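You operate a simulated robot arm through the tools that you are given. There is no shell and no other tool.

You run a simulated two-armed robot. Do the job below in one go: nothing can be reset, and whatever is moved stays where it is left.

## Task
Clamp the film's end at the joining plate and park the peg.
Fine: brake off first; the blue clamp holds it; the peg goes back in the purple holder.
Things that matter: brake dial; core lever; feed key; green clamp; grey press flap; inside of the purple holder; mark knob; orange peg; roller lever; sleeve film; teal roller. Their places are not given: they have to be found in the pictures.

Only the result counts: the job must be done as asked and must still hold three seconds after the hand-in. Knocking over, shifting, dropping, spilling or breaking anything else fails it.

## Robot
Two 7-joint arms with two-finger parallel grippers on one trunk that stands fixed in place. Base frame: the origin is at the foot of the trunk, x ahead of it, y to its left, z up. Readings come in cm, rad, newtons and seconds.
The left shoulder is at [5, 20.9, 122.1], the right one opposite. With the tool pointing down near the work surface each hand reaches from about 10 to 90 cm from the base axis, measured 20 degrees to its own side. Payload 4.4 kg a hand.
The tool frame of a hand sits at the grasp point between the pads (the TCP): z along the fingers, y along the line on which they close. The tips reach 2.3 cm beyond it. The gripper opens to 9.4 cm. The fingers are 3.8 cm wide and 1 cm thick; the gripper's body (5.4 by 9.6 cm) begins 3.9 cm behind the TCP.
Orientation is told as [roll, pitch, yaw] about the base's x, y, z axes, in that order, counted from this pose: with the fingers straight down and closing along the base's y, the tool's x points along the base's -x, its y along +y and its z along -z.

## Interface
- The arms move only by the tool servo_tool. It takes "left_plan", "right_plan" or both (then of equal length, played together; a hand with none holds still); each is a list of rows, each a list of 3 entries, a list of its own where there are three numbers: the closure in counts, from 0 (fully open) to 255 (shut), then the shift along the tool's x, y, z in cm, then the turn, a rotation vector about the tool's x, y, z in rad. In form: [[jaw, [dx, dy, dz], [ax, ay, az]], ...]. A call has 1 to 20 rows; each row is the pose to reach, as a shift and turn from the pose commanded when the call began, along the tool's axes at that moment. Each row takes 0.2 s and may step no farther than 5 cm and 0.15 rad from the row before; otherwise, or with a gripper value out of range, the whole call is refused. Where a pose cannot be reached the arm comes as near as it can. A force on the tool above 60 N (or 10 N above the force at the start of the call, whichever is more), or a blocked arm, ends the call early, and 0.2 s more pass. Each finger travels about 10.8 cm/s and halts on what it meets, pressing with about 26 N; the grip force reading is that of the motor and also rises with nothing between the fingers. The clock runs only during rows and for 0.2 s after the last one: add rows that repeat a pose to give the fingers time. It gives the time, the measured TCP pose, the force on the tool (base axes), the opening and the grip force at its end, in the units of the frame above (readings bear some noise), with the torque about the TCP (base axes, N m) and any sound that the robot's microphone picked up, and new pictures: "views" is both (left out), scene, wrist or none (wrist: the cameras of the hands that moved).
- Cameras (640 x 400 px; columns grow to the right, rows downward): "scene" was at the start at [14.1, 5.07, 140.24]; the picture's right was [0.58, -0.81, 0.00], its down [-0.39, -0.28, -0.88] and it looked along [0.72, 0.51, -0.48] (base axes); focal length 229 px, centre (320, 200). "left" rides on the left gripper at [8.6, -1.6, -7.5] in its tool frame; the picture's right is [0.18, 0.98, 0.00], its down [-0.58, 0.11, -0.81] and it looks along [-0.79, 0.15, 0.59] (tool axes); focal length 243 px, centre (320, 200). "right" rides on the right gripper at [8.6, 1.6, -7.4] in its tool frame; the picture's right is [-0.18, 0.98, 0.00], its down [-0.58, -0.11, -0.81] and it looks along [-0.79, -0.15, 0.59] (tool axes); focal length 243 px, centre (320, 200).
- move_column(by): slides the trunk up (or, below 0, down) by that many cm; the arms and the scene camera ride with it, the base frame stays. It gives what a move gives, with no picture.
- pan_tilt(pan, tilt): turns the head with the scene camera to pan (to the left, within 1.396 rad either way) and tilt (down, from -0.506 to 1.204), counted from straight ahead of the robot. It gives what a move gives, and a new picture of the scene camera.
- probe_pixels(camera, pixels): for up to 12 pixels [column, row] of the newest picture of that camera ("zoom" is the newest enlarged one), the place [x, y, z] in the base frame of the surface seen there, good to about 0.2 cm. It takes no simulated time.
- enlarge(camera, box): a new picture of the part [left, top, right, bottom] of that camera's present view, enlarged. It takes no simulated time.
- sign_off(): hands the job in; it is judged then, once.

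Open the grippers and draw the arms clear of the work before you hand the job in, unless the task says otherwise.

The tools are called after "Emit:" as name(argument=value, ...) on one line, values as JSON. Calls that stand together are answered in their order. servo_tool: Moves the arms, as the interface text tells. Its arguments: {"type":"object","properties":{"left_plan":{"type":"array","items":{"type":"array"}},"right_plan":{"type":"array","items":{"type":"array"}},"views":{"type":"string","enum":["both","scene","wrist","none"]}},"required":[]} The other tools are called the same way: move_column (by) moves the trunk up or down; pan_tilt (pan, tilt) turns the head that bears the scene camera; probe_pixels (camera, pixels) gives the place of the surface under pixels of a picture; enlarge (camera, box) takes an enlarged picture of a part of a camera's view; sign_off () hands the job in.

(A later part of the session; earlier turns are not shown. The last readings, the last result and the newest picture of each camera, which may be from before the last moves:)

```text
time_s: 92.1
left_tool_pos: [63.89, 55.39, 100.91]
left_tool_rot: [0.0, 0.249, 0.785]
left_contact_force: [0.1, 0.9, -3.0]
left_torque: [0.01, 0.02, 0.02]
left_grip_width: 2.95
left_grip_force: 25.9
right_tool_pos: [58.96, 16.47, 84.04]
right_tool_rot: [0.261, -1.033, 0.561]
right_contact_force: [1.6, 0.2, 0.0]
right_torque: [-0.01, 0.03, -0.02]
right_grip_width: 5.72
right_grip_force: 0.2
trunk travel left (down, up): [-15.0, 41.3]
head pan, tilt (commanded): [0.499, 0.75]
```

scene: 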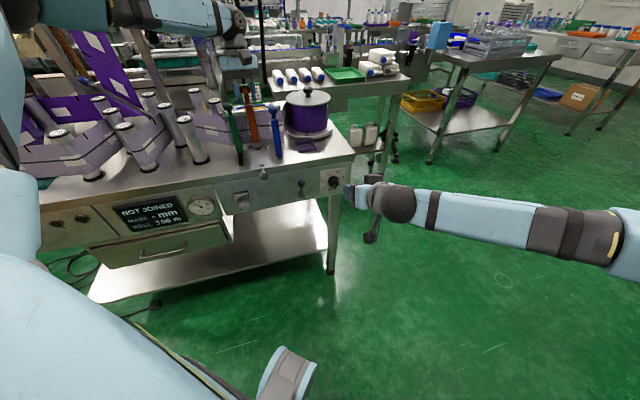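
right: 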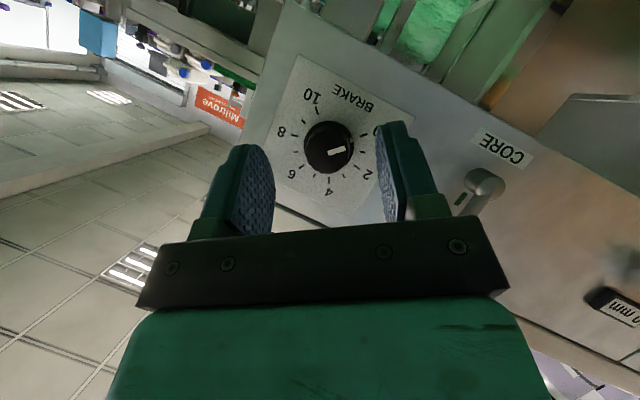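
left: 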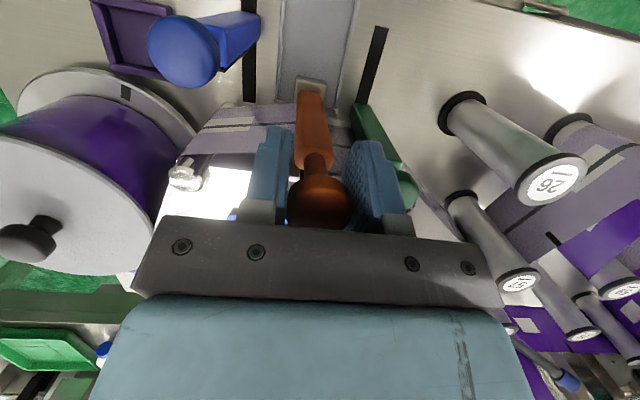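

The peg hangs free again. I now bring the right hand, fingers closed, up and over to a point well in front of the blue clamp.

Emit:
servo_tool(right_plan=[[255, [-1.73, 2.29, 0.84], [-0.008, 0, 0.014]], [255, [-3.46, 4.57, 1.68], [-0.016, 0, 0.028]], [255, [-5.2, 6.86, 2.52], [-0.024, 0, 0.042]], [255, [-6.92, 9.15, 3.36], [-0.032, 0, 0.057]], [255, [-8.66, 11.4, 4.2], [-0.04, 0, 0.07]], [255, [-10.4, 13.7, 5.04], [-0.049, 0, 0.085]], [255, [-12.1, 16.0, 5.88], [-0.057, 0, 0.1]], [255, [-13.85, 18.3, 6.72], [-0.065, 0, 0.113]], [255, [-13.85, 18.3, 6.72], [-0.065, 0, 0.113]]], views="both")

```text
time_s: 94.1
left_tool_pos: [64.02, 55.44, 100.8]
left_tool_rot: [0.0, 0.249, 0.784]
left_contact_force: [0.5, -0.9, -2.0]
left_torque: [0.01, -0.01, 0.0]
left_grip_width: 2.94
left_grip_force: 25.9
right_tool_pos: [55.65, 37.3, 94.87]
right_tool_rot: [0.497, -0.991, 0.362]
right_contact_force: [0.8, 0.4, -0.3]
right_torque: [0.0, -0.02, 0.0]
right_grip_width: 0.0
right_grip_force: 25.7
trunk travel left (down, up): [-15.0, 41.3]
head pan, tilt (commanded): [0.499, 0.75]
```

scene: 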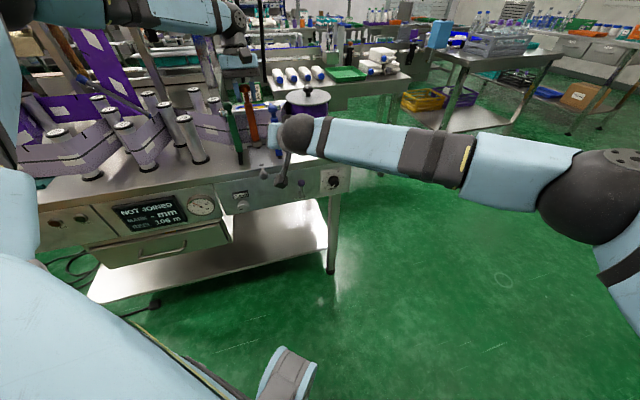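
right: 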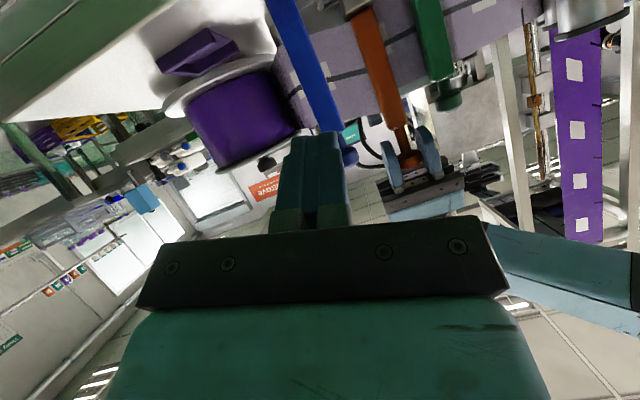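

The right camera shows the blue bar straight ahead with the film passing behind it to the peg. I level the hand's swing and move to about 2.5 cm in front of the blue bar at z≈90.5.

Emit:
servo_tool(right_plan=[[255, [0.03, -0.2, 2.1], [0.032, 0, -0.056]], [255, [0.06, -0.4, 4.2], [0.064, 0, -0.112]], [255, [0.1, -0.6, 6.4], [0.097, 0, -0.169]], [255, [0.13, -0.82, 8.49], [0.129, 0, -0.225]], [255, [0.13, -0.82, 8.49], [0.129, 0, -0.225]]], views="both")

Emit:
enlarge(camera="right", box=[230, 0, 430, 160])

```text
time_s: 95.3
left_tool_pos: [64.13, 55.33, 100.88]
left_tool_rot: [0.0, 0.251, 0.785]
left_contact_force: [0.7, -0.2, -3.9]
left_torque: [-0.02, 0.0, 0.0]
left_grip_width: 2.97
left_grip_force: 26.5
right_tool_pos: [62.41, 38.84, 90.01]
right_tool_rot: [0.109, -1.046, 0.692]
right_contact_force: [0.6, 0.2, -0.4]
right_torque: [0.01, 0.02, -0.03]
right_grip_width: 0.0
right_grip_force: 25.9
right hand out of reach, approached as far as the arm can: row 3, 4, 5
trunk travel left (down, up): [-15.0, 41.3]
head pan, tilt (commanded): [0.499, 0.75]
```

scene: 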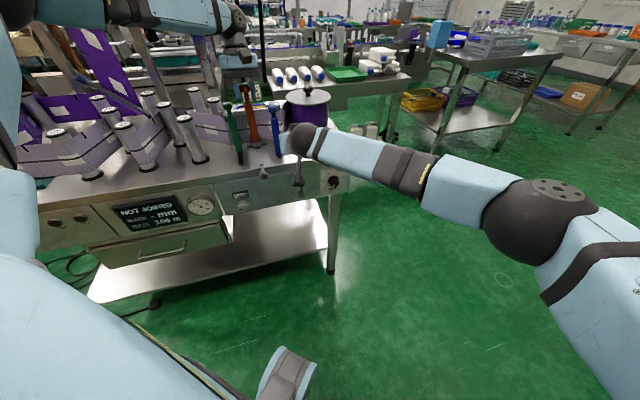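
right: 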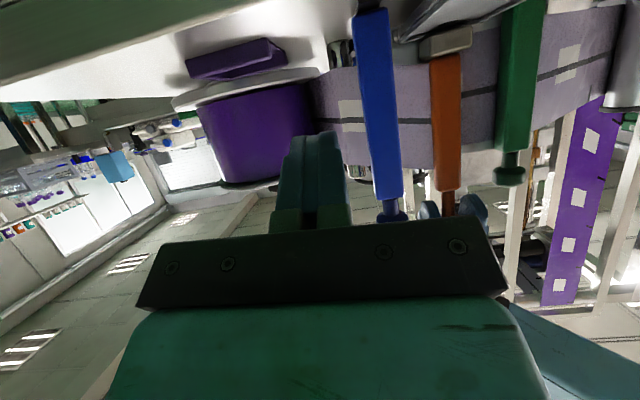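

```text
2.50 times, centred on (330, 80) of right
```

zoom: 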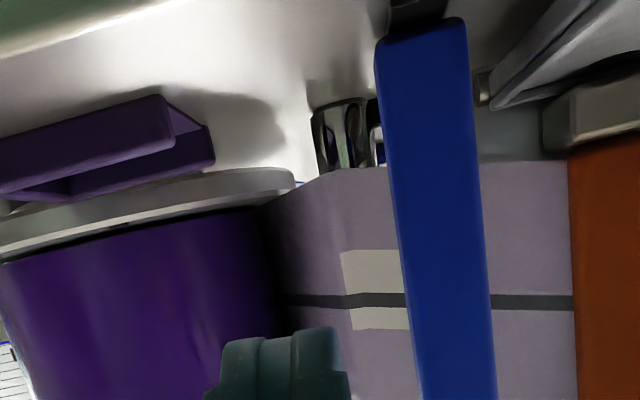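

The right arm stopped about 4 cm too far right in this attitude; leaning the hand more to the right was reachable before. I lean it 0.45 rad back and move left to line up with the blue bar.

Emit:
servo_tool(right_plan=[[255, [-0.2, 0.7, 0.2], [-0.056, 0, 0.0975]], [255, [-0.4, 1.7, 0.4], [-0.112, 0, 0.195]], [255, [-0.7, 2.8, 0.7], [-0.168, 0, 0.2925]], [255, [-0.96, 4.02, 1.07], [-0.224, 0, 0.39]], [255, [-0.96, 4.02, 1.07], [-0.224, 0, 0.39]]], views="wrist")

```text
time_s: 96.5
left_tool_pos: [63.99, 55.32, 100.74]
left_tool_rot: [0.0, 0.248, 0.784]
left_contact_force: [0.6, 0.3, -2.3]
left_torque: [-0.01, 0.04, 0.01]
left_grip_width: 2.96
left_grip_force: 25.7
right_tool_pos: [62.63, 40.48, 91.02]
right_tool_rot: [0.839, -0.86, 0.086]
right_contact_force: [0.4, -1.1, 0.0]
right_torque: [0.02, -0.01, 0.02]
right_grip_width: 0.0
right_grip_force: 26.4
right hand out of reach, approached as far as the arm can: row 2, 3, 4, 5
trunk travel left (down, up): [-15.0, 41.3]
head pan, tilt (commanded): [0.499, 0.75]
```

right: 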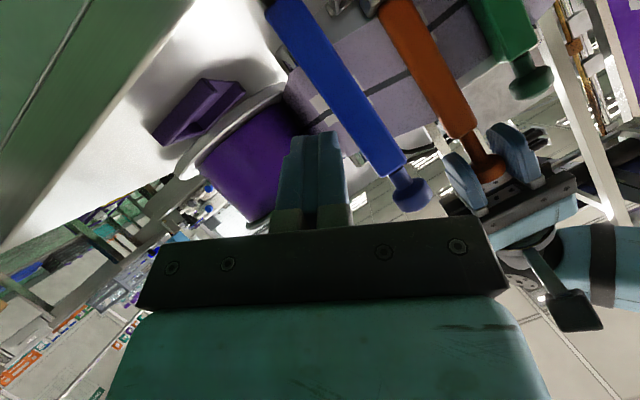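

The right arm's shoulder limits it here; pointing the hand more toward +y should let the wrist stay farther right. I turn it 0.5 rad more about the vertical and shift left 3 cm.

Emit:
servo_tool(right_plan=[[255, [0.2, 0.4, 0.1], [-0.075, 0.05, -0.043]], [255, [0.45, 0.9, 0.25], [-0.15, 0.1, -0.086]], [255, [0.75, 1.5, 0.4], [-0.224, 0.152, -0.129]], [255, [1.0, 2.1, 0.6], [-0.3, 0.202, -0.172]], [255, [1.31, 2.59, 0.756], [-0.374, 0.253, -0.215]], [255, [1.31, 2.59, 0.756], [-0.374, 0.253, -0.215]]], views="both")

```text
time_s: 97.9
left_tool_pos: [64.01, 55.42, 100.77]
left_tool_rot: [-0.002, 0.25, 0.784]
left_contact_force: [-0.7, 0.3, -2.5]
left_torque: [-0.05, 0.04, -0.02]
left_grip_width: 2.94
left_grip_force: 26.4
right_tool_pos: [56.92, 41.24, 92.1]
right_tool_rot: [0.822, -0.848, 0.531]
right_contact_force: [0.1, 0.3, -0.4]
right_torque: [0.02, -0.03, 0.04]
right_grip_width: 0.04
right_grip_force: 26.3
right hand out of reach, approached as far as the arm can: row 2, 3, 4, 5, 6
trunk travel left (down, up): [-15.0, 41.3]
head pan, tilt (commanded): [0.499, 0.75]
```

scene: 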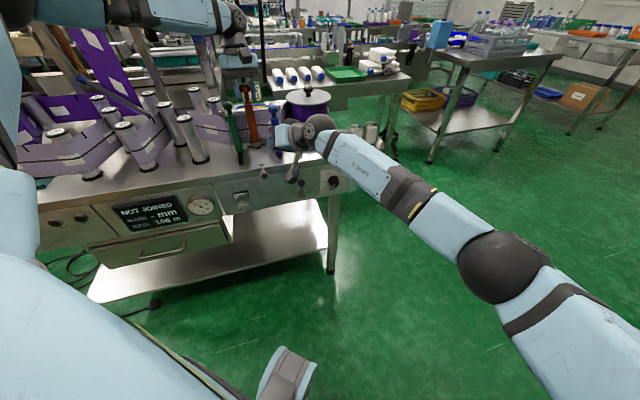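
right: 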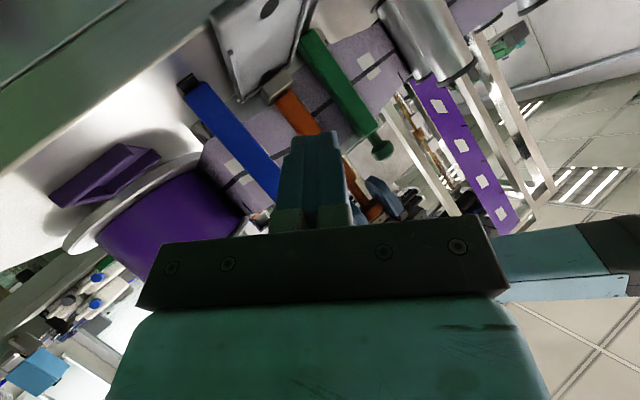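

The right arm cannot reach the blue clamp from any attitude tried, so I'll do it with the left hand alone: the brake-off film pulls almost nothing (about 0.1 N on average), so the peg can be stood on its foot. First I withdraw the right hand.

Emit:
servo_tool(right_plan=[[255, [0, 0, -3.5], [0, 0, 0]], [255, [0, 0, -7.0], [0, 0, 0]], [255, [0, 0, -10.5], [0, 0, 0]], [255, [0, 0, -14.0], [0, 0, 0]], [255, [0, 0, -17.5], [0, 0, 0]], [255, [0, 0, -21.0], [0, 0, 0]], [255, [0, 0, -24.5], [0, 0, 0]], [255, [0, 0, -24.5], [0, 0, 0]]], views="both")

Emit:
enlarge(camera="scene", box=[230, 80, 320, 165])

```text
time_s: 99.7
left_tool_pos: [64.11, 55.36, 100.92]
left_tool_rot: [-0.002, 0.25, 0.784]
left_contact_force: [0.2, 0.6, -2.8]
left_torque: [-0.05, 0.03, -0.01]
left_grip_width: 2.93
left_grip_force: 25.7
right_tool_pos: [55.2, 19.34, 102.96]
right_tool_rot: [0.822, -0.846, 0.533]
right_contact_force: [-0.1, 0.1, 0.2]
right_torque: [0.0, 0.01, 0.03]
right_grip_width: 0.0
right_grip_force: 26.1
trunk travel left (down, up): [-15.0, 41.3]
head pan, tilt (commanded): [0.499, 0.75]
```

scene: 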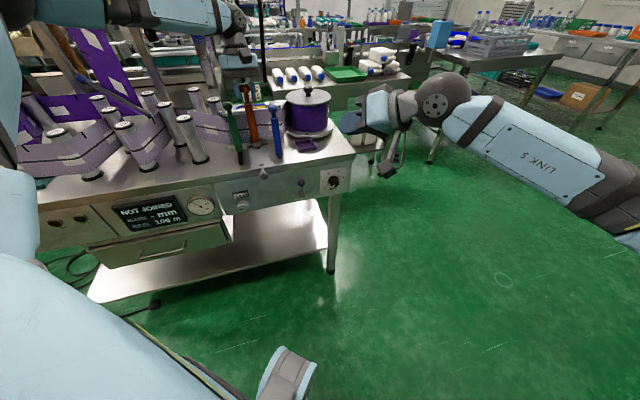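
right: 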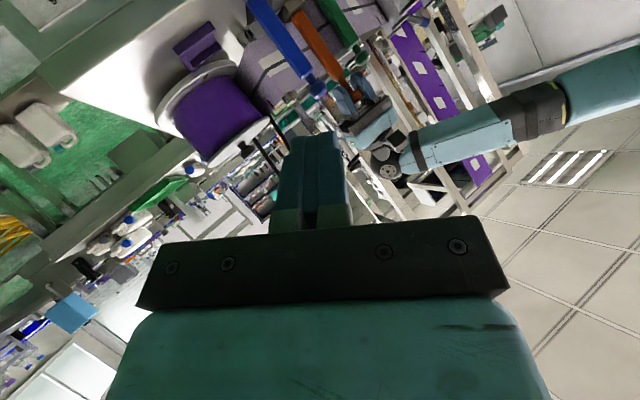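

```text
4.71 times, centred on (275, 122) of scene
```

zoom: 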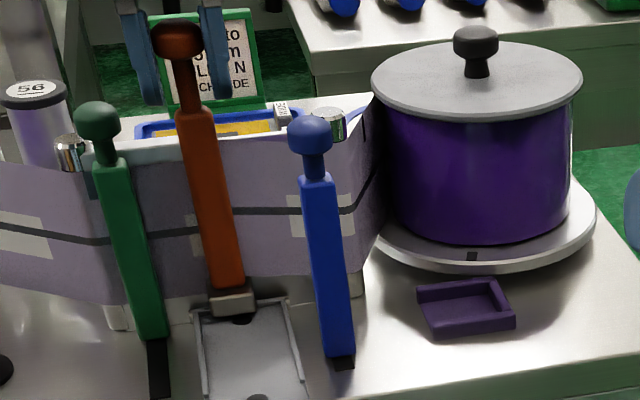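

The film lies well across the plate. I set the peg's foot down on the flat part of the flap (v≈83.4) with light pressure.

Emit:
servo_tool(left_plan=[[255, [0.5, 0, 0.1], [0, 0, 0]], [255, [1.02, 0, 0.2], [0, 0, 0]], [255, [1.0, 0, 0.35], [0, 0, 0]], [255, [0.97, 0, 0.47], [0, 0, 0]], [255, [0.97, 0, 0.47], [0, 0, 0]]], views="wrist")

Emit:
enlarge(camera="left", box=[230, 40, 430, 220])

```text
time_s: 100.9
left_tool_pos: [63.16, 54.55, 100.79]
left_tool_rot: [-0.001, 0.251, 0.784]
left_contact_force: [0.1, -0.8, 0.4]
left_torque: [-0.09, 0.05, 0.03]
left_grip_width: 2.93
left_grip_force: 26.3
right_tool_pos: [55.16, 19.24, 103.06]
right_tool_rot: [0.825, -0.849, 0.53]
right_contact_force: [-1.0, 0.7, 0.0]
right_torque: [0.0, 0.02, 0.02]
right_grip_width: 0.0
right_grip_force: 26.2
trunk travel left (down, up): [-15.0, 41.3]
head pan, tilt (commanded): [0.499, 0.75]
```

left: 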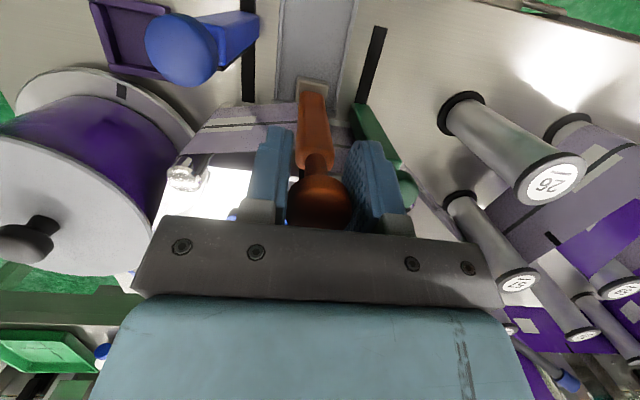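

```text
2.22 times, centred on (330, 130) of left
```

zoom: 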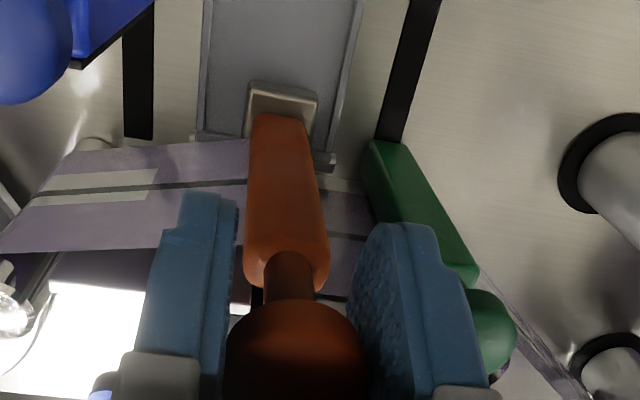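

The foot has touched the flap lightly (weight taken, ~3 N). I check the peg's uprightness by probing its handle.

Emit:
probe_pixels(camera="zoom", pixels=[[280, 125], [282, 160], [285, 200], [288, 240], [252, 88], [312, 95], [290, 275], [280, 92]])

Emit:
enlarge(camera="scene", box=[235, 85, 295, 150])

```text
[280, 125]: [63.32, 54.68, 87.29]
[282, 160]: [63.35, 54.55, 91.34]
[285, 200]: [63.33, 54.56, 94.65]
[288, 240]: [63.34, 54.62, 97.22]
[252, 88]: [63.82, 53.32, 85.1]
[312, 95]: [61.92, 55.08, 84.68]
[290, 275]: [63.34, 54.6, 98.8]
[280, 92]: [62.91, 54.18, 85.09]
```

```text
6.15 times, centred on (265, 118) of scene
```

zoom: 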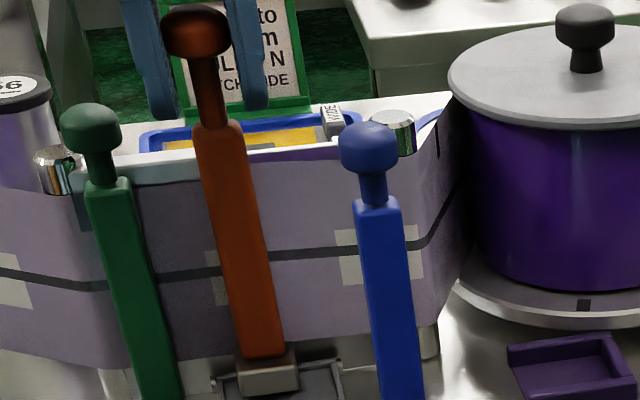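

Front-face probes show it upright toward the plate. I check the sideways uprightness from the scene zoom edges.

Emit:
probe_pixels(camera="zoom", pixels=[[200, 150], [240, 150], [220, 150], [224, 250], [268, 250], [246, 250], [238, 340], [282, 340], [260, 340], [245, 375], [290, 375], [120, 250]])

```text
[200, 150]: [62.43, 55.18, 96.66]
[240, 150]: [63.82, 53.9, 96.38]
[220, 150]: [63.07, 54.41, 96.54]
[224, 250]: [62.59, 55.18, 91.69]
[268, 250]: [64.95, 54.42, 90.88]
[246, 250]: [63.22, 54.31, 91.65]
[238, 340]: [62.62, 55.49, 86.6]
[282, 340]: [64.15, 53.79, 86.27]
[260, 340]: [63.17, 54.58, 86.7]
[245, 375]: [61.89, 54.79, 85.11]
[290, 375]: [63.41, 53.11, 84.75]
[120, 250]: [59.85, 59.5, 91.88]
```

The peg stands upright within a degree. I open the fingers a few millimetres only, caging the knob, to see whether it stays.

Emit:
servo_tool(left_plan=[[160, [0.97, 0, 0.47], [0, 0, 0]], [150, [0.97, 0, 0.47], [0, 0, 0]]], views="wrist")

```text
time_s: 101.5
left_tool_pos: [62.47, 54.01, 100.58]
left_tool_rot: [-0.003, 0.248, 0.786]
left_contact_force: [0.1, 0.1, 0.7]
left_torque: [0.02, 0.02, -0.01]
left_grip_width: 3.86
left_grip_force: 0.2
right_tool_pos: [55.12, 19.4, 103.09]
right_tool_rot: [0.823, -0.846, 0.531]
right_contact_force: [0.1, -0.2, 0.9]
right_torque: [-0.01, 0.02, 0.0]
right_grip_width: 0.0
right_grip_force: 25.9
trunk travel left (down, up): [-15.0, 41.3]
head pan, tilt (commanded): [0.499, 0.75]
```

left: 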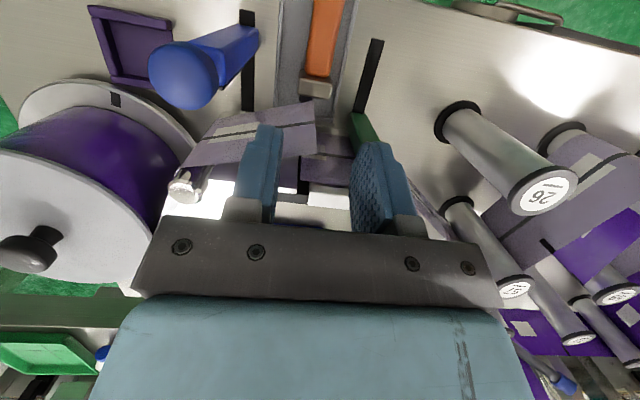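

I wrongly repeated the offset in the new frame, so the hand shifted 1 cm while opening and the peg has tipped forward. I look at where the peg and film are now.

Emit:
enlarge(camera="left", box=[200, 0, 440, 200])

Emit:
pan_tilt(pan=0.55, tilt=0.7)

Emit:
enlarge(camera="scene", box=[230, 80, 330, 180])

```text
2.00 times, centred on (320, 100) of left
```

zoom: 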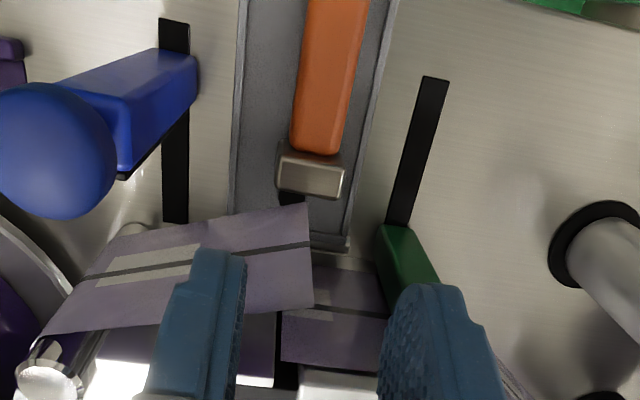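

```text
time_s: 102.2
left_tool_pos: [62.6, 53.99, 100.46]
left_tool_rot: [0.0, 0.251, 0.785]
left_contact_force: [0.5, -0.2, -0.6]
left_torque: [0.01, 0.01, -0.01]
left_grip_width: 3.88
left_grip_force: 0.0
right_tool_pos: [55.31, 19.45, 102.94]
right_tool_rot: [0.824, -0.849, 0.529]
right_contact_force: [-0.3, -0.7, 0.5]
right_torque: [0.01, 0.02, -0.03]
right_grip_width: 0.01
right_grip_force: 25.5
trunk travel left (down, up): [-15.0, 41.3]
head pan, tilt (commanded): [0.55, 0.7]
```

scene: 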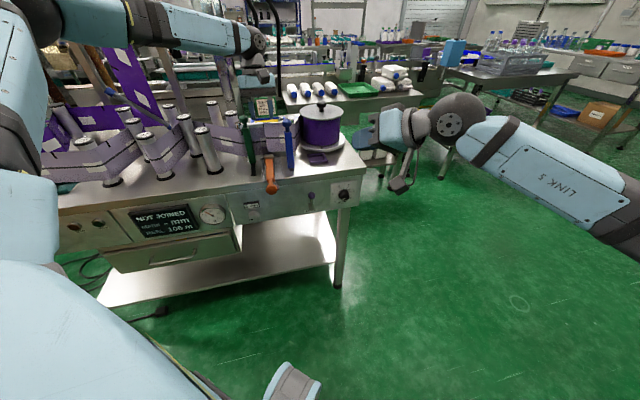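

```text
4.00 times, centred on (280, 130) of scene
```

zoom: 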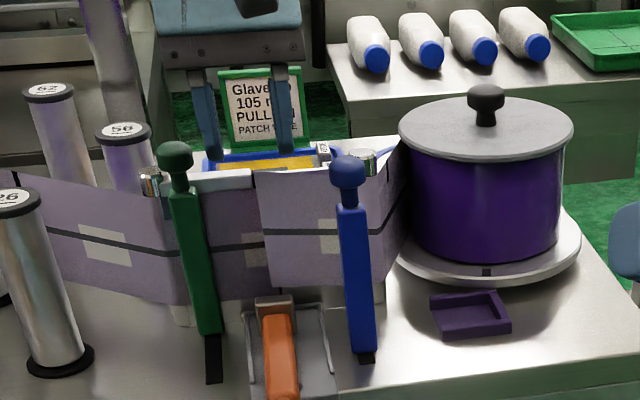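

The film's end has stayed standing in front of the plate at the joint while the peg lies on the flap. I probe the film and the peg before moving the hand away.

Emit:
probe_pixels(camera="zoom", pixels=[[262, 200], [265, 280], [300, 230], [330, 235], [375, 240], [275, 310], [275, 345], [282, 390], [250, 240], [275, 238], [348, 165], [380, 265]])

Emit:
enlarge(camera="scene", box=[245, 140, 305, 205])

```text
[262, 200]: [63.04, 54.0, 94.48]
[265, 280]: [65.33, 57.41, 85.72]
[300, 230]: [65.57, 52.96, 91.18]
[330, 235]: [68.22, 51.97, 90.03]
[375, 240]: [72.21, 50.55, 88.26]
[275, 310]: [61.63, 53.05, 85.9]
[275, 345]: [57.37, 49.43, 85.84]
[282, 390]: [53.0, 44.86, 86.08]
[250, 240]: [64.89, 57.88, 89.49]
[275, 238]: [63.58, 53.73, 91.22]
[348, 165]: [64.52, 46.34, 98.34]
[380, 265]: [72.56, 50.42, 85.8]
```

```text
6.15 times, centred on (275, 172) of scene
```

zoom: 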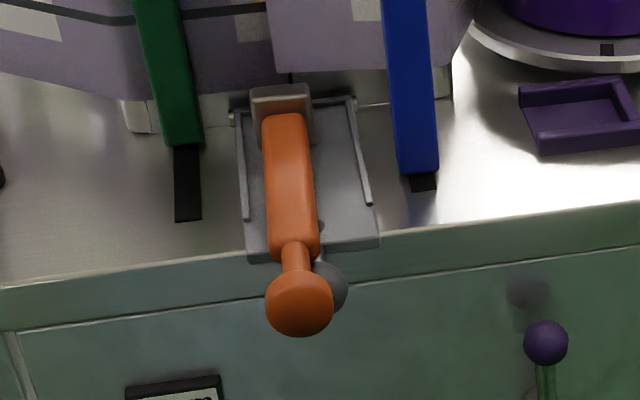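

The film's end stands free at about (63,54), 4 cm before the plate and about 2 cm high, and it does not depend on the peg any more. I raise the left hand clear and check again that the film stays.

Emit:
servo_tool(left_plan=[[150, [0.5, 0, -1.94], [0, 0, 0]], [150, [1.0, 0, -3.9], [0, 0, 0]], [150, [1.5, 0, -5.8], [0, 0, 0]], [150, [1.98, 0, -7.75], [0, 0, 0]], [150, [1.98, 0, -7.75], [0, -0.125, 0]], [150, [1.98, 0, -7.75], [0, -0.25, 0]], [150, [1.98, 0, -7.75], [0, -0.25, 0]]], views="both")

Emit:
enlarge(camera="scene", box=[230, 90, 330, 190])

Emit:
enlarge(camera="left", box=[200, 0, 440, 200])

```text
time_s: 103.8
left_tool_pos: [62.47, 53.9, 108.49]
left_tool_rot: [0.0, 0.0, 0.784]
left_contact_force: [0.5, -0.3, -0.1]
left_torque: [0.02, 0.01, -0.02]
left_grip_width: 3.86
left_grip_force: 0.0
right_tool_pos: [55.14, 19.5, 103.07]
right_tool_rot: [0.825, -0.847, 0.532]
right_contact_force: [0.0, 0.1, 0.4]
right_torque: [-0.02, -0.02, -0.02]
right_grip_width: 0.0
right_grip_force: 26.4
trunk travel left (down, up): [-15.0, 41.3]
head pan, tilt (commanded): [0.55, 0.7]
```

scene: 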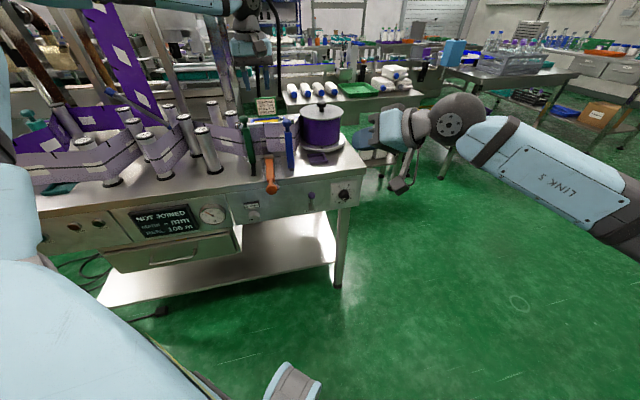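
left: 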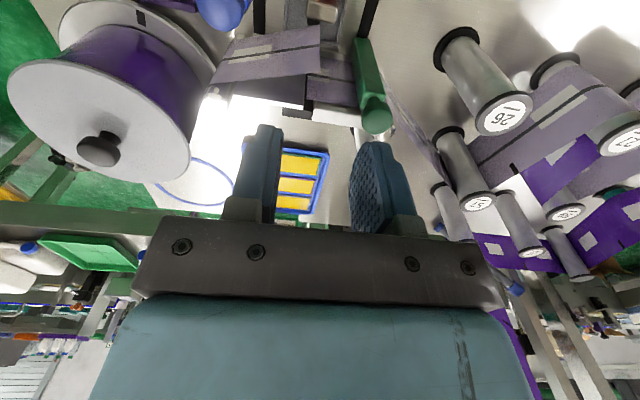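

```text
4.00 times, centred on (280, 140) of scene
```

zoom: 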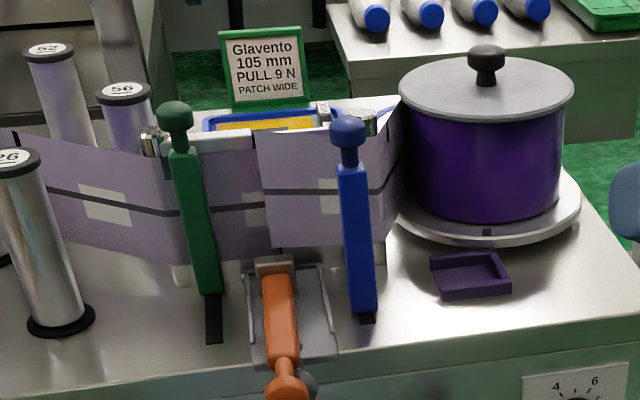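

```text
2.00 times, centred on (320, 100) of left
```

zoom: 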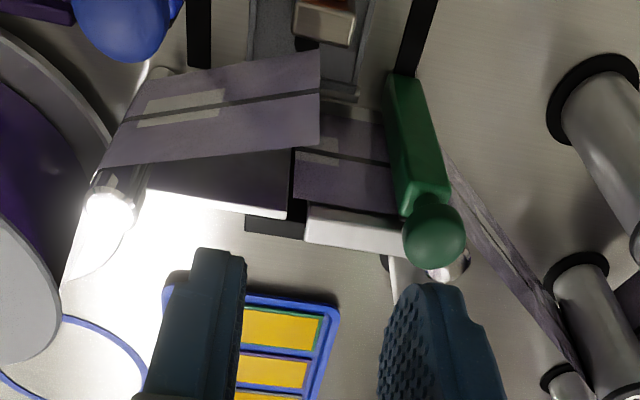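

The film's end stays put by itself, so the film can be set before clamping. I bring the left hand over the film near its end, turned so the fingers close across the film, to pinch its top edge and lower it.

Emit:
servo_tool(left_plan=[[175, [-0.1, -0.15, 0.5], [0, 0, 0.147]], [175, [-0.2, -0.3, 1.0], [0, 0, 0.294]], [175, [-0.3, -0.45, 1.5], [0, 0, 0.441]], [175, [-0.4, -0.6, 2.0], [0, 0, 0.588]], [175, [-0.5, -0.75, 2.5], [0, 0, 0.735]], [175, [-0.6, -0.9, 3.0], [0, 0, 0.882]], [175, [-0.75, -1.1, 4.0], [0, 0, 1.029]], [175, [-0.86, -1.24, 5.0], [0, 0, 1.175]], [175, [-0.86, -1.24, 7.0], [0, 0, 1.175]], [175, [-0.86, -1.24, 8.5], [0, 0, 1.175]], [175, [-0.86, -1.24, 8.5], [0, 0, 1.175]]], views="both")

Emit:
enlarge(camera="scene", box=[240, 80, 320, 160])

Emit:
enlarge(camera="left", box=[220, 0, 440, 230])

```text
time_s: 106.2
left_tool_pos: [63.98, 53.65, 99.97]
left_tool_rot: [0.001, -0.001, -0.389]
left_contact_force: [0.4, 0.2, -0.5]
left_torque: [0.0, 0.02, -0.04]
left_grip_width: 2.95
left_grip_force: 0.1
right_tool_pos: [55.17, 19.35, 102.96]
right_tool_rot: [0.824, -0.849, 0.531]
right_contact_force: [-0.6, 0.0, -0.1]
right_torque: [-0.01, -0.06, 0.01]
right_grip_width: 0.0
right_grip_force: 26.4
trunk travel left (down, up): [-15.0, 41.3]
head pan, tilt (commanded): [0.55, 0.7]
```

scene: 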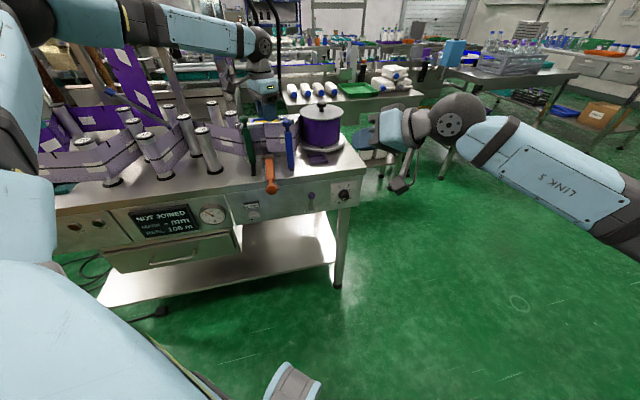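
left: 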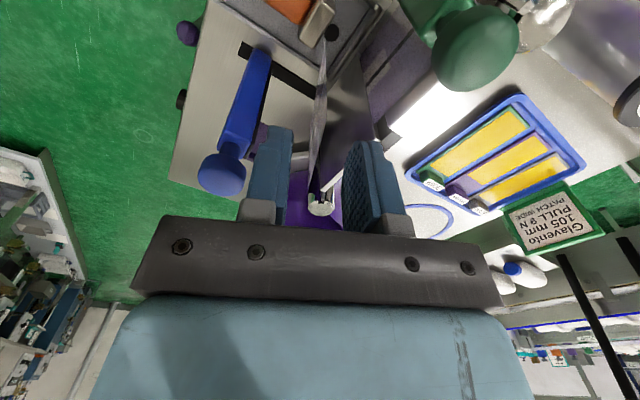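

```text
5.00 times, centred on (280, 120) of scene
```

zoom: 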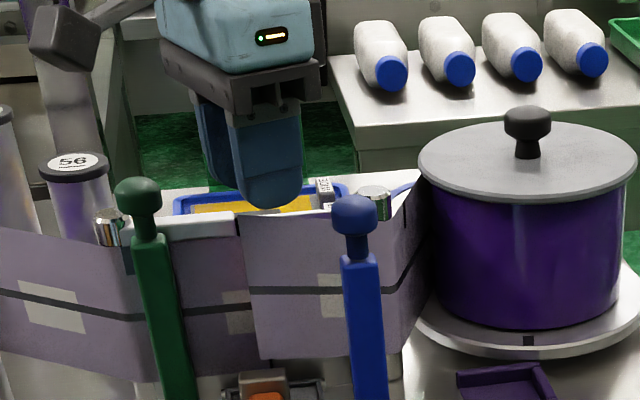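

```text
1.74 times, centred on (330, 115) of left
```

zoom: 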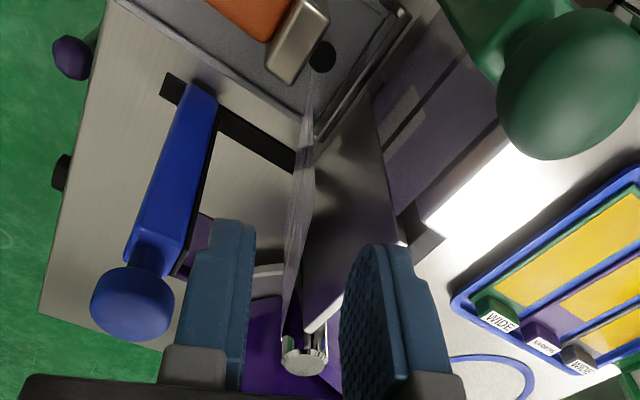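

The film runs edge-on midway between the fingers. I lower 3.8 cm and close gently on the film.

Emit:
servo_tool(left_plan=[[175, [0, 0, 1.3], [0, 0, 0]], [175, [0, 0, 2.6], [0, 0, 0]], [175, [0, 0, 3.8], [0, 0, 0]], [220, [0, 0, 3.8], [0, 0, 0]], [255, [0, 0, 3.8], [0, 0, 0]], [255, [0, 0, 3.8], [0, 0, 0]]], views="both")

Emit:
enlarge(camera="scene", box=[240, 80, 320, 160])

Emit:
enlarge(camera="left", box=[220, 0, 440, 230])

```text
time_s: 107.5
left_tool_pos: [63.97, 53.62, 96.27]
left_tool_rot: [0.0, -0.002, -0.389]
left_contact_force: [-0.2, -0.4, 0.1]
left_torque: [0.03, 0.0, 0.05]
left_grip_width: 0.01
left_grip_force: 26.3
right_tool_pos: [55.11, 19.29, 102.95]
right_tool_rot: [0.825, -0.848, 0.531]
right_contact_force: [-0.2, 0.4, -0.2]
right_torque: [0.0, 0.01, 0.04]
right_grip_width: 0.0
right_grip_force: 26.1
trunk travel left (down, up): [-15.0, 41.3]
head pan, tilt (commanded): [0.55, 0.7]
```

scene: 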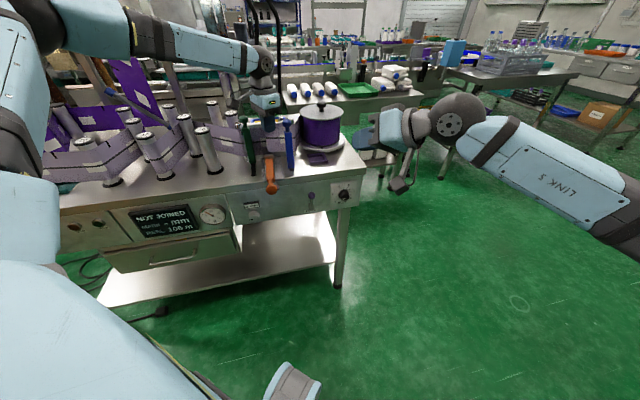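
left: 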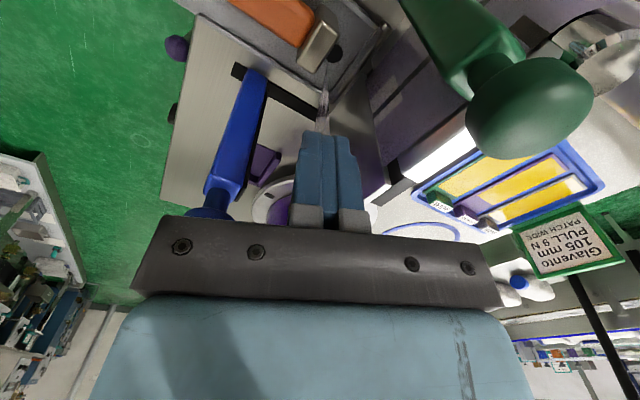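

```text
5.00 times, centred on (280, 120) of scene
```

zoom: 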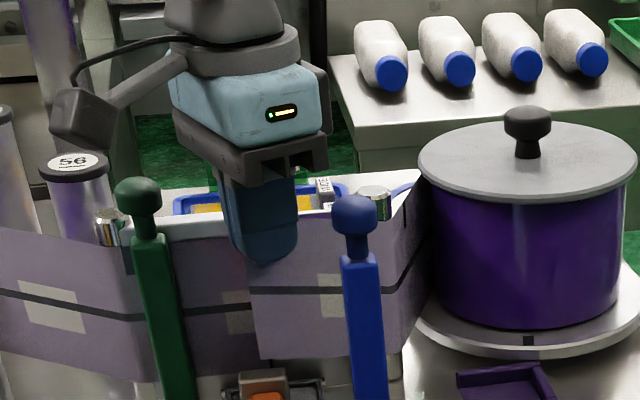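

```text
1.74 times, centred on (330, 115) of left
```

zoom: 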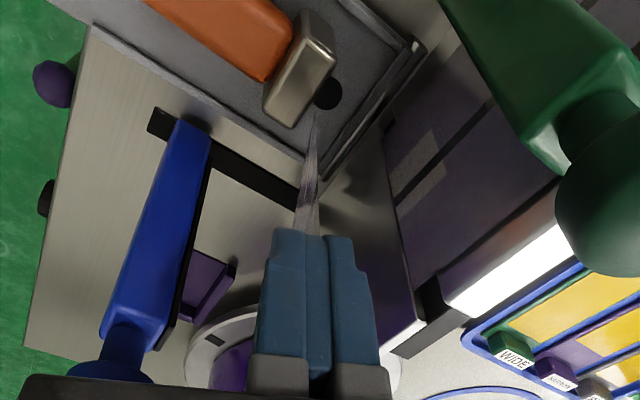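

The fingers are shut on the film. I test whether it follows by moving 1 cm toward the plate and 1 cm down.

Emit:
servo_tool(left_plan=[[255, [0, 0.3, 0.3], [0, 0, 0]], [255, [0, 0.7, 0.7], [0, 0, 0]], [255, [0, 1.0, 1.0], [0, 0, 0]], [255, [0, 1.0, 1.0], [0, 0, 0]]], views="both")

Emit:
enlarge(camera="scene", box=[240, 80, 320, 160])

Emit:
enlarge(camera="left", box=[220, 0, 440, 230])

```text
time_s: 108.5
left_tool_pos: [64.36, 54.5, 95.3]
left_tool_rot: [-0.001, -0.002, -0.391]
left_contact_force: [-0.4, -0.7, -0.3]
left_torque: [0.0, -0.01, -0.01]
left_grip_width: 0.0
left_grip_force: 26.0
right_tool_pos: [55.33, 19.33, 102.97]
right_tool_rot: [0.823, -0.847, 0.533]
right_contact_force: [-1.5, -0.4, -0.1]
right_torque: [0.01, -0.02, -0.01]
right_grip_width: 0.0
right_grip_force: 26.2
trunk travel left (down, up): [-15.0, 41.3]
head pan, tilt (commanded): [0.55, 0.7]
```

scene: 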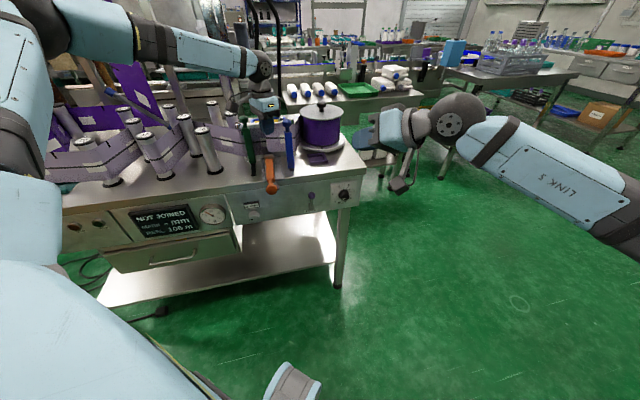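
left: 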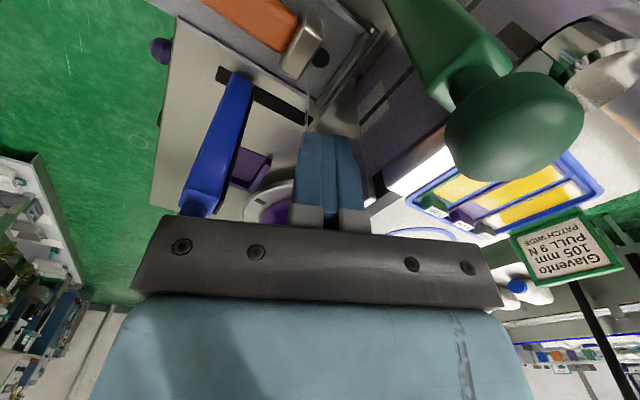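

```text
5.00 times, centred on (280, 120) of scene
```

zoom: 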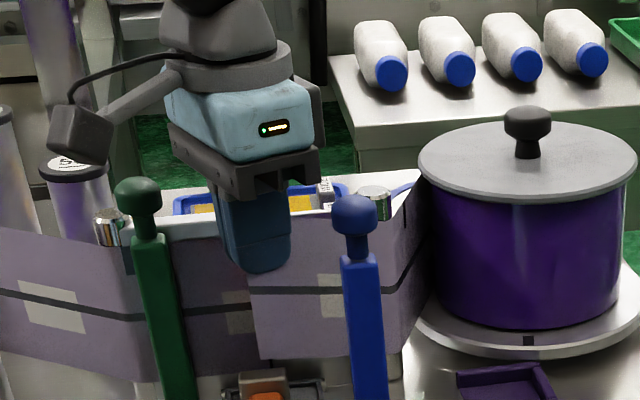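

```text
1.74 times, centred on (330, 115) of left
```

zoom: 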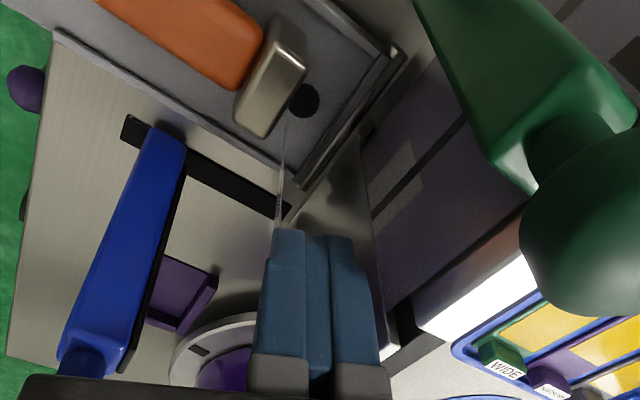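

The film did not follow the fingers (its edges are unchanged in the pictures), so it cannot be pinched. I lift the closed fingers straight up out of the way.

Emit:
servo_tool(left_plan=[[255, [0, 0, -2.5], [0, 0, 0]], [255, [0, 0, -5.0], [0, 0, 0]], [255, [0, 0, -7.5], [0, 0, 0]], [255, [0, 0, -10.0], [0, 0, 0]], [255, [0, 0, -12.0], [0, 0, 0]], [255, [0, 0, -12.0], [0, 0, 0]]], views="both")

Emit:
enlarge(camera="scene", box=[240, 100, 320, 200])

Emit:
enlarge(camera="left", box=[200, 0, 440, 200])

```text
time_s: 110.0
left_tool_pos: [64.37, 54.57, 107.17]
left_tool_rot: [0.0, -0.001, -0.39]
left_contact_force: [0.7, 0.0, -0.3]
left_torque: [0.0, 0.0, 0.01]
left_grip_width: 0.0
left_grip_force: 26.3
right_tool_pos: [55.2, 19.35, 102.96]
right_tool_rot: [0.825, -0.847, 0.53]
right_contact_force: [-0.1, 0.5, -0.3]
right_torque: [0.01, -0.01, -0.02]
right_grip_width: 0.0
right_grip_force: 25.6
trunk travel left (down, up): [-15.0, 41.3]
head pan, tilt (commanded): [0.55, 0.7]
```

scene: 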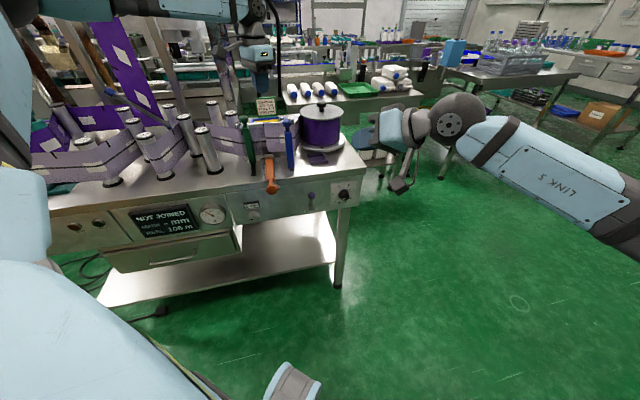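
left: 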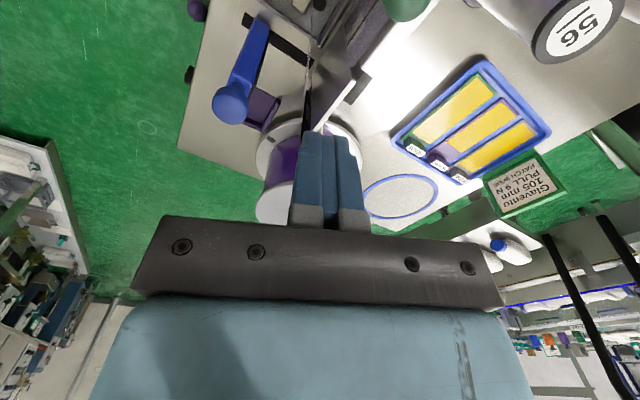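

```text
4.00 times, centred on (280, 150) of scene
```

zoom: 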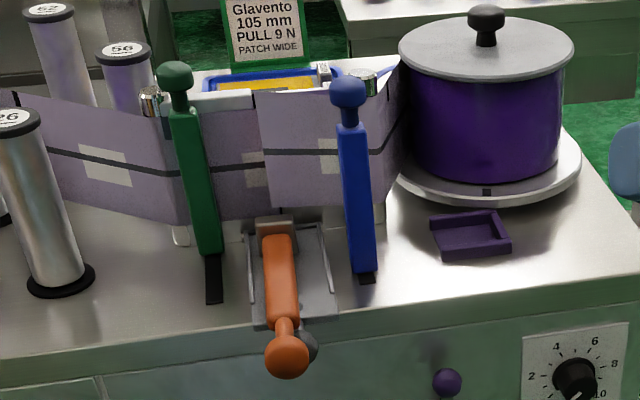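

```text
2.00 times, centred on (320, 100) of left
```

zoom: 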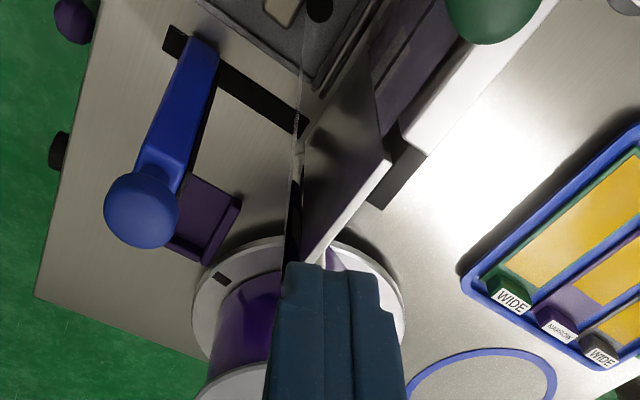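

The film is untouched by the fingers. I now go to the blue clamp: move in front of it with closed fingers, yaw +45°.

Emit:
servo_tool(left_plan=[[255, [-0.12, -1.56, 0], [0, 0, -0.147]], [255, [-0.23, -3.1, 0], [0, 0, -0.294]], [255, [-0.35, -4.7, 0], [0, 0, -0.441]], [255, [-0.47, -6.2, 0], [0, 0, -0.588]], [255, [-0.58, -7.8, 0], [0, 0, -0.735]], [255, [-0.7, -9.3, 0], [0, 0, -0.882]], [255, [-0.81, -10.9, 0], [0, 0, -1.029]], [255, [-0.93, -12.45, 0], [0, 0, -1.175]], [255, [-0.93, -12.45, 0], [0, 0, -1.175]]], views="wrist")

```text
time_s: 112.0
left_tool_pos: [60.38, 42.75, 107.18]
left_tool_rot: [-0.001, 0.0, 0.787]
left_contact_force: [-0.9, -0.4, 0.0]
left_torque: [0.0, -0.05, 0.01]
left_grip_width: 0.0
left_grip_force: 26.2
right_tool_pos: [55.16, 19.42, 102.99]
right_tool_rot: [0.825, -0.849, 0.532]
right_contact_force: [-0.8, 0.5, 0.1]
right_torque: [0.03, 0.0, -0.02]
right_grip_width: 0.02
right_grip_force: 26.2
trunk travel left (down, up): [-15.0, 41.3]
head pan, tilt (commanded): [0.55, 0.7]
```

left: 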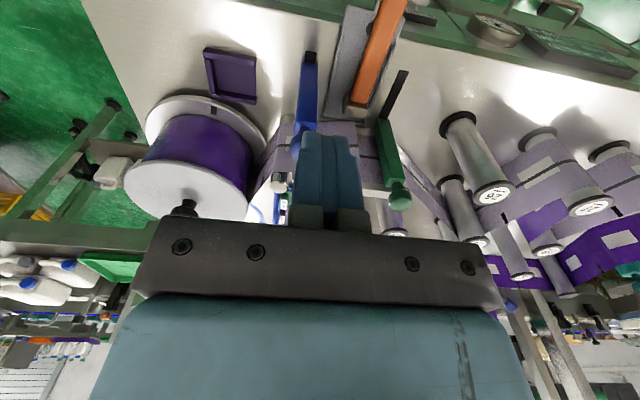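

The left hand is in front of the blue clamp at u≈12.5, v≈72.9. I lower to z≈96.8 and approach the knob to about half a centimetre.

Emit:
servo_tool(left_plan=[[255, [0, 0, 2.6], [0, 0, 0]], [255, [0, 0, 5.2], [0, 0, 0]], [255, [0, 0, 7.8], [0, 0, 0]], [255, [0, 0, 10.4], [0, 0, 0]], [255, [-1.5, -0.1, 10.4], [0, 0, 0]], [255, [-3.0, -0.1, 10.4], [0, 0, 0]], [255, [-3.0, -0.1, 10.4], [0, 0, 0]]], views="both")

Emit:
enlarge(camera="scene", box=[240, 80, 320, 190])

```text
time_s: 113.5
left_tool_pos: [62.62, 44.68, 96.66]
left_tool_rot: [-0.001, -0.002, 0.785]
left_contact_force: [-0.2, -0.5, -0.1]
left_torque: [-0.02, 0.01, 0.01]
left_grip_width: 0.02
left_grip_force: 25.9
right_tool_pos: [55.26, 19.4, 103.01]
right_tool_rot: [0.823, -0.847, 0.53]
right_contact_force: [-0.5, 0.3, 0.6]
right_torque: [0.04, 0.01, 0.0]
right_grip_width: 0.01
right_grip_force: 26.1
trunk travel left (down, up): [-15.0, 41.3]
head pan, tilt (commanded): [0.55, 0.7]
```

scene: 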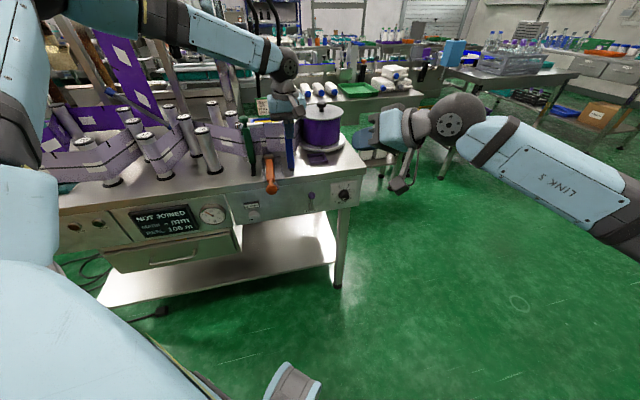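
left: 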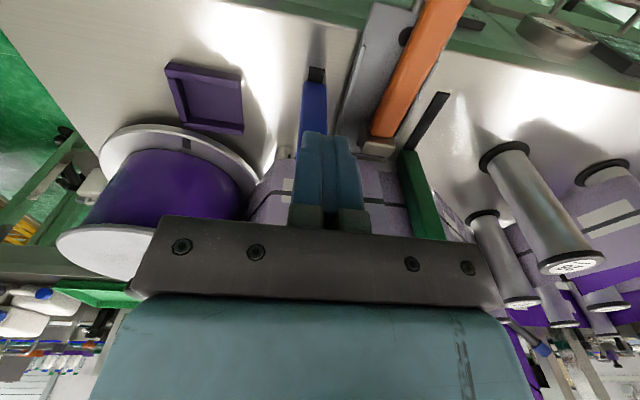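

```text
3.64 times, centred on (280, 135) of scene
```

zoom: 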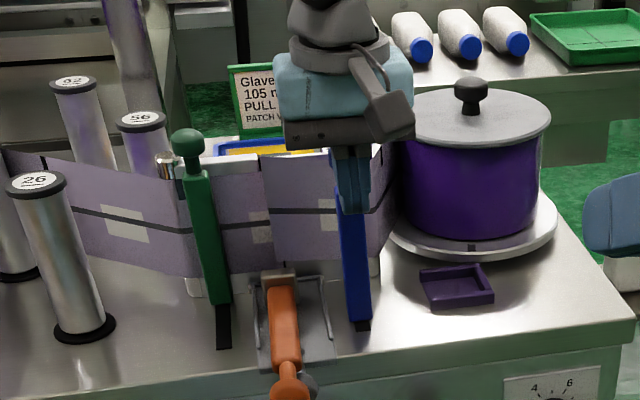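

The fingers are right in front of the blue knob. I push it 3.5 cm toward the plate, slowly, watching force.

Emit:
servo_tool(left_plan=[[255, [-0.5, 0, 0], [0, 0, 0]], [255, [-1.0, 0, 0], [0, 0, 0]], [255, [-1.5, 0, 0], [0, 0, 0]], [255, [-2.0, 0, 0], [0, 0, 0]], [255, [-2.5, 0, 0], [0, 0, 0]], [255, [-3.0, 0, 0], [0, 0, 0]], [255, [-3.5, 0, 0], [0, 0, 0]]], views="both")

Emit:
enlarge(camera="scene", box=[240, 80, 320, 190])

```text
time_s: 115.2
left_tool_pos: [65.15, 47.08, 96.82]
left_tool_rot: [-0.001, -0.002, 0.787]
left_contact_force: [0.1, -0.2, -0.5]
left_torque: [-0.01, 0.01, 0.01]
left_grip_width: 0.0
left_grip_force: 25.9
right_tool_pos: [55.2, 19.34, 103.07]
right_tool_rot: [0.823, -0.849, 0.531]
right_contact_force: [0.4, -0.1, -0.2]
right_torque: [-0.03, 0.03, -0.03]
right_grip_width: 0.01
right_grip_force: 25.9
trunk travel left (down, up): [-15.0, 41.3]
head pan, tilt (commanded): [0.55, 0.7]
```

scene: 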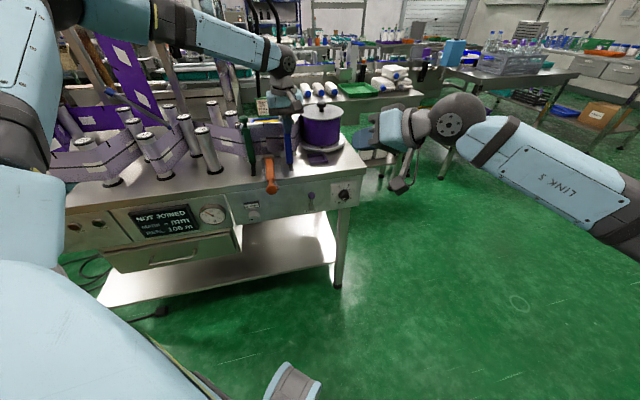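
left: 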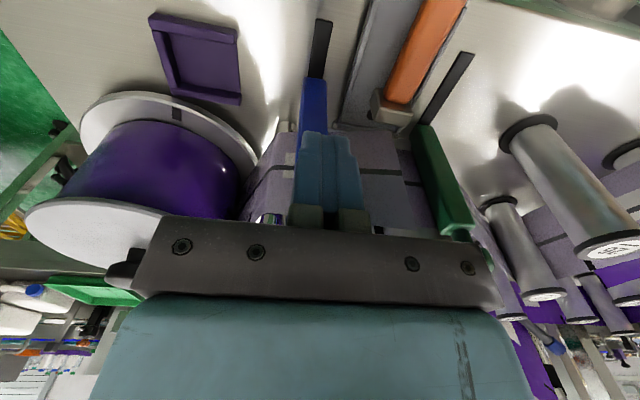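

```text
3.64 times, centred on (280, 135) of scene
```

zoom: 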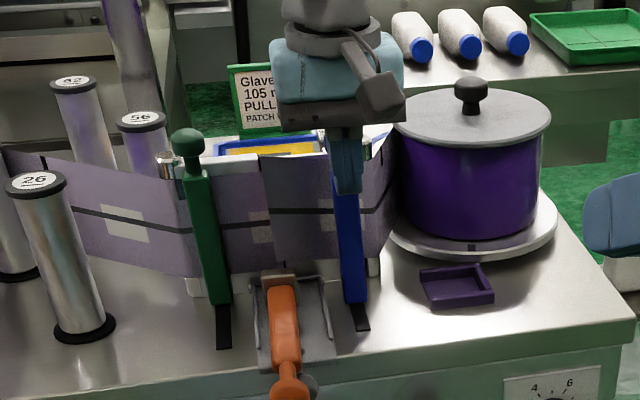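

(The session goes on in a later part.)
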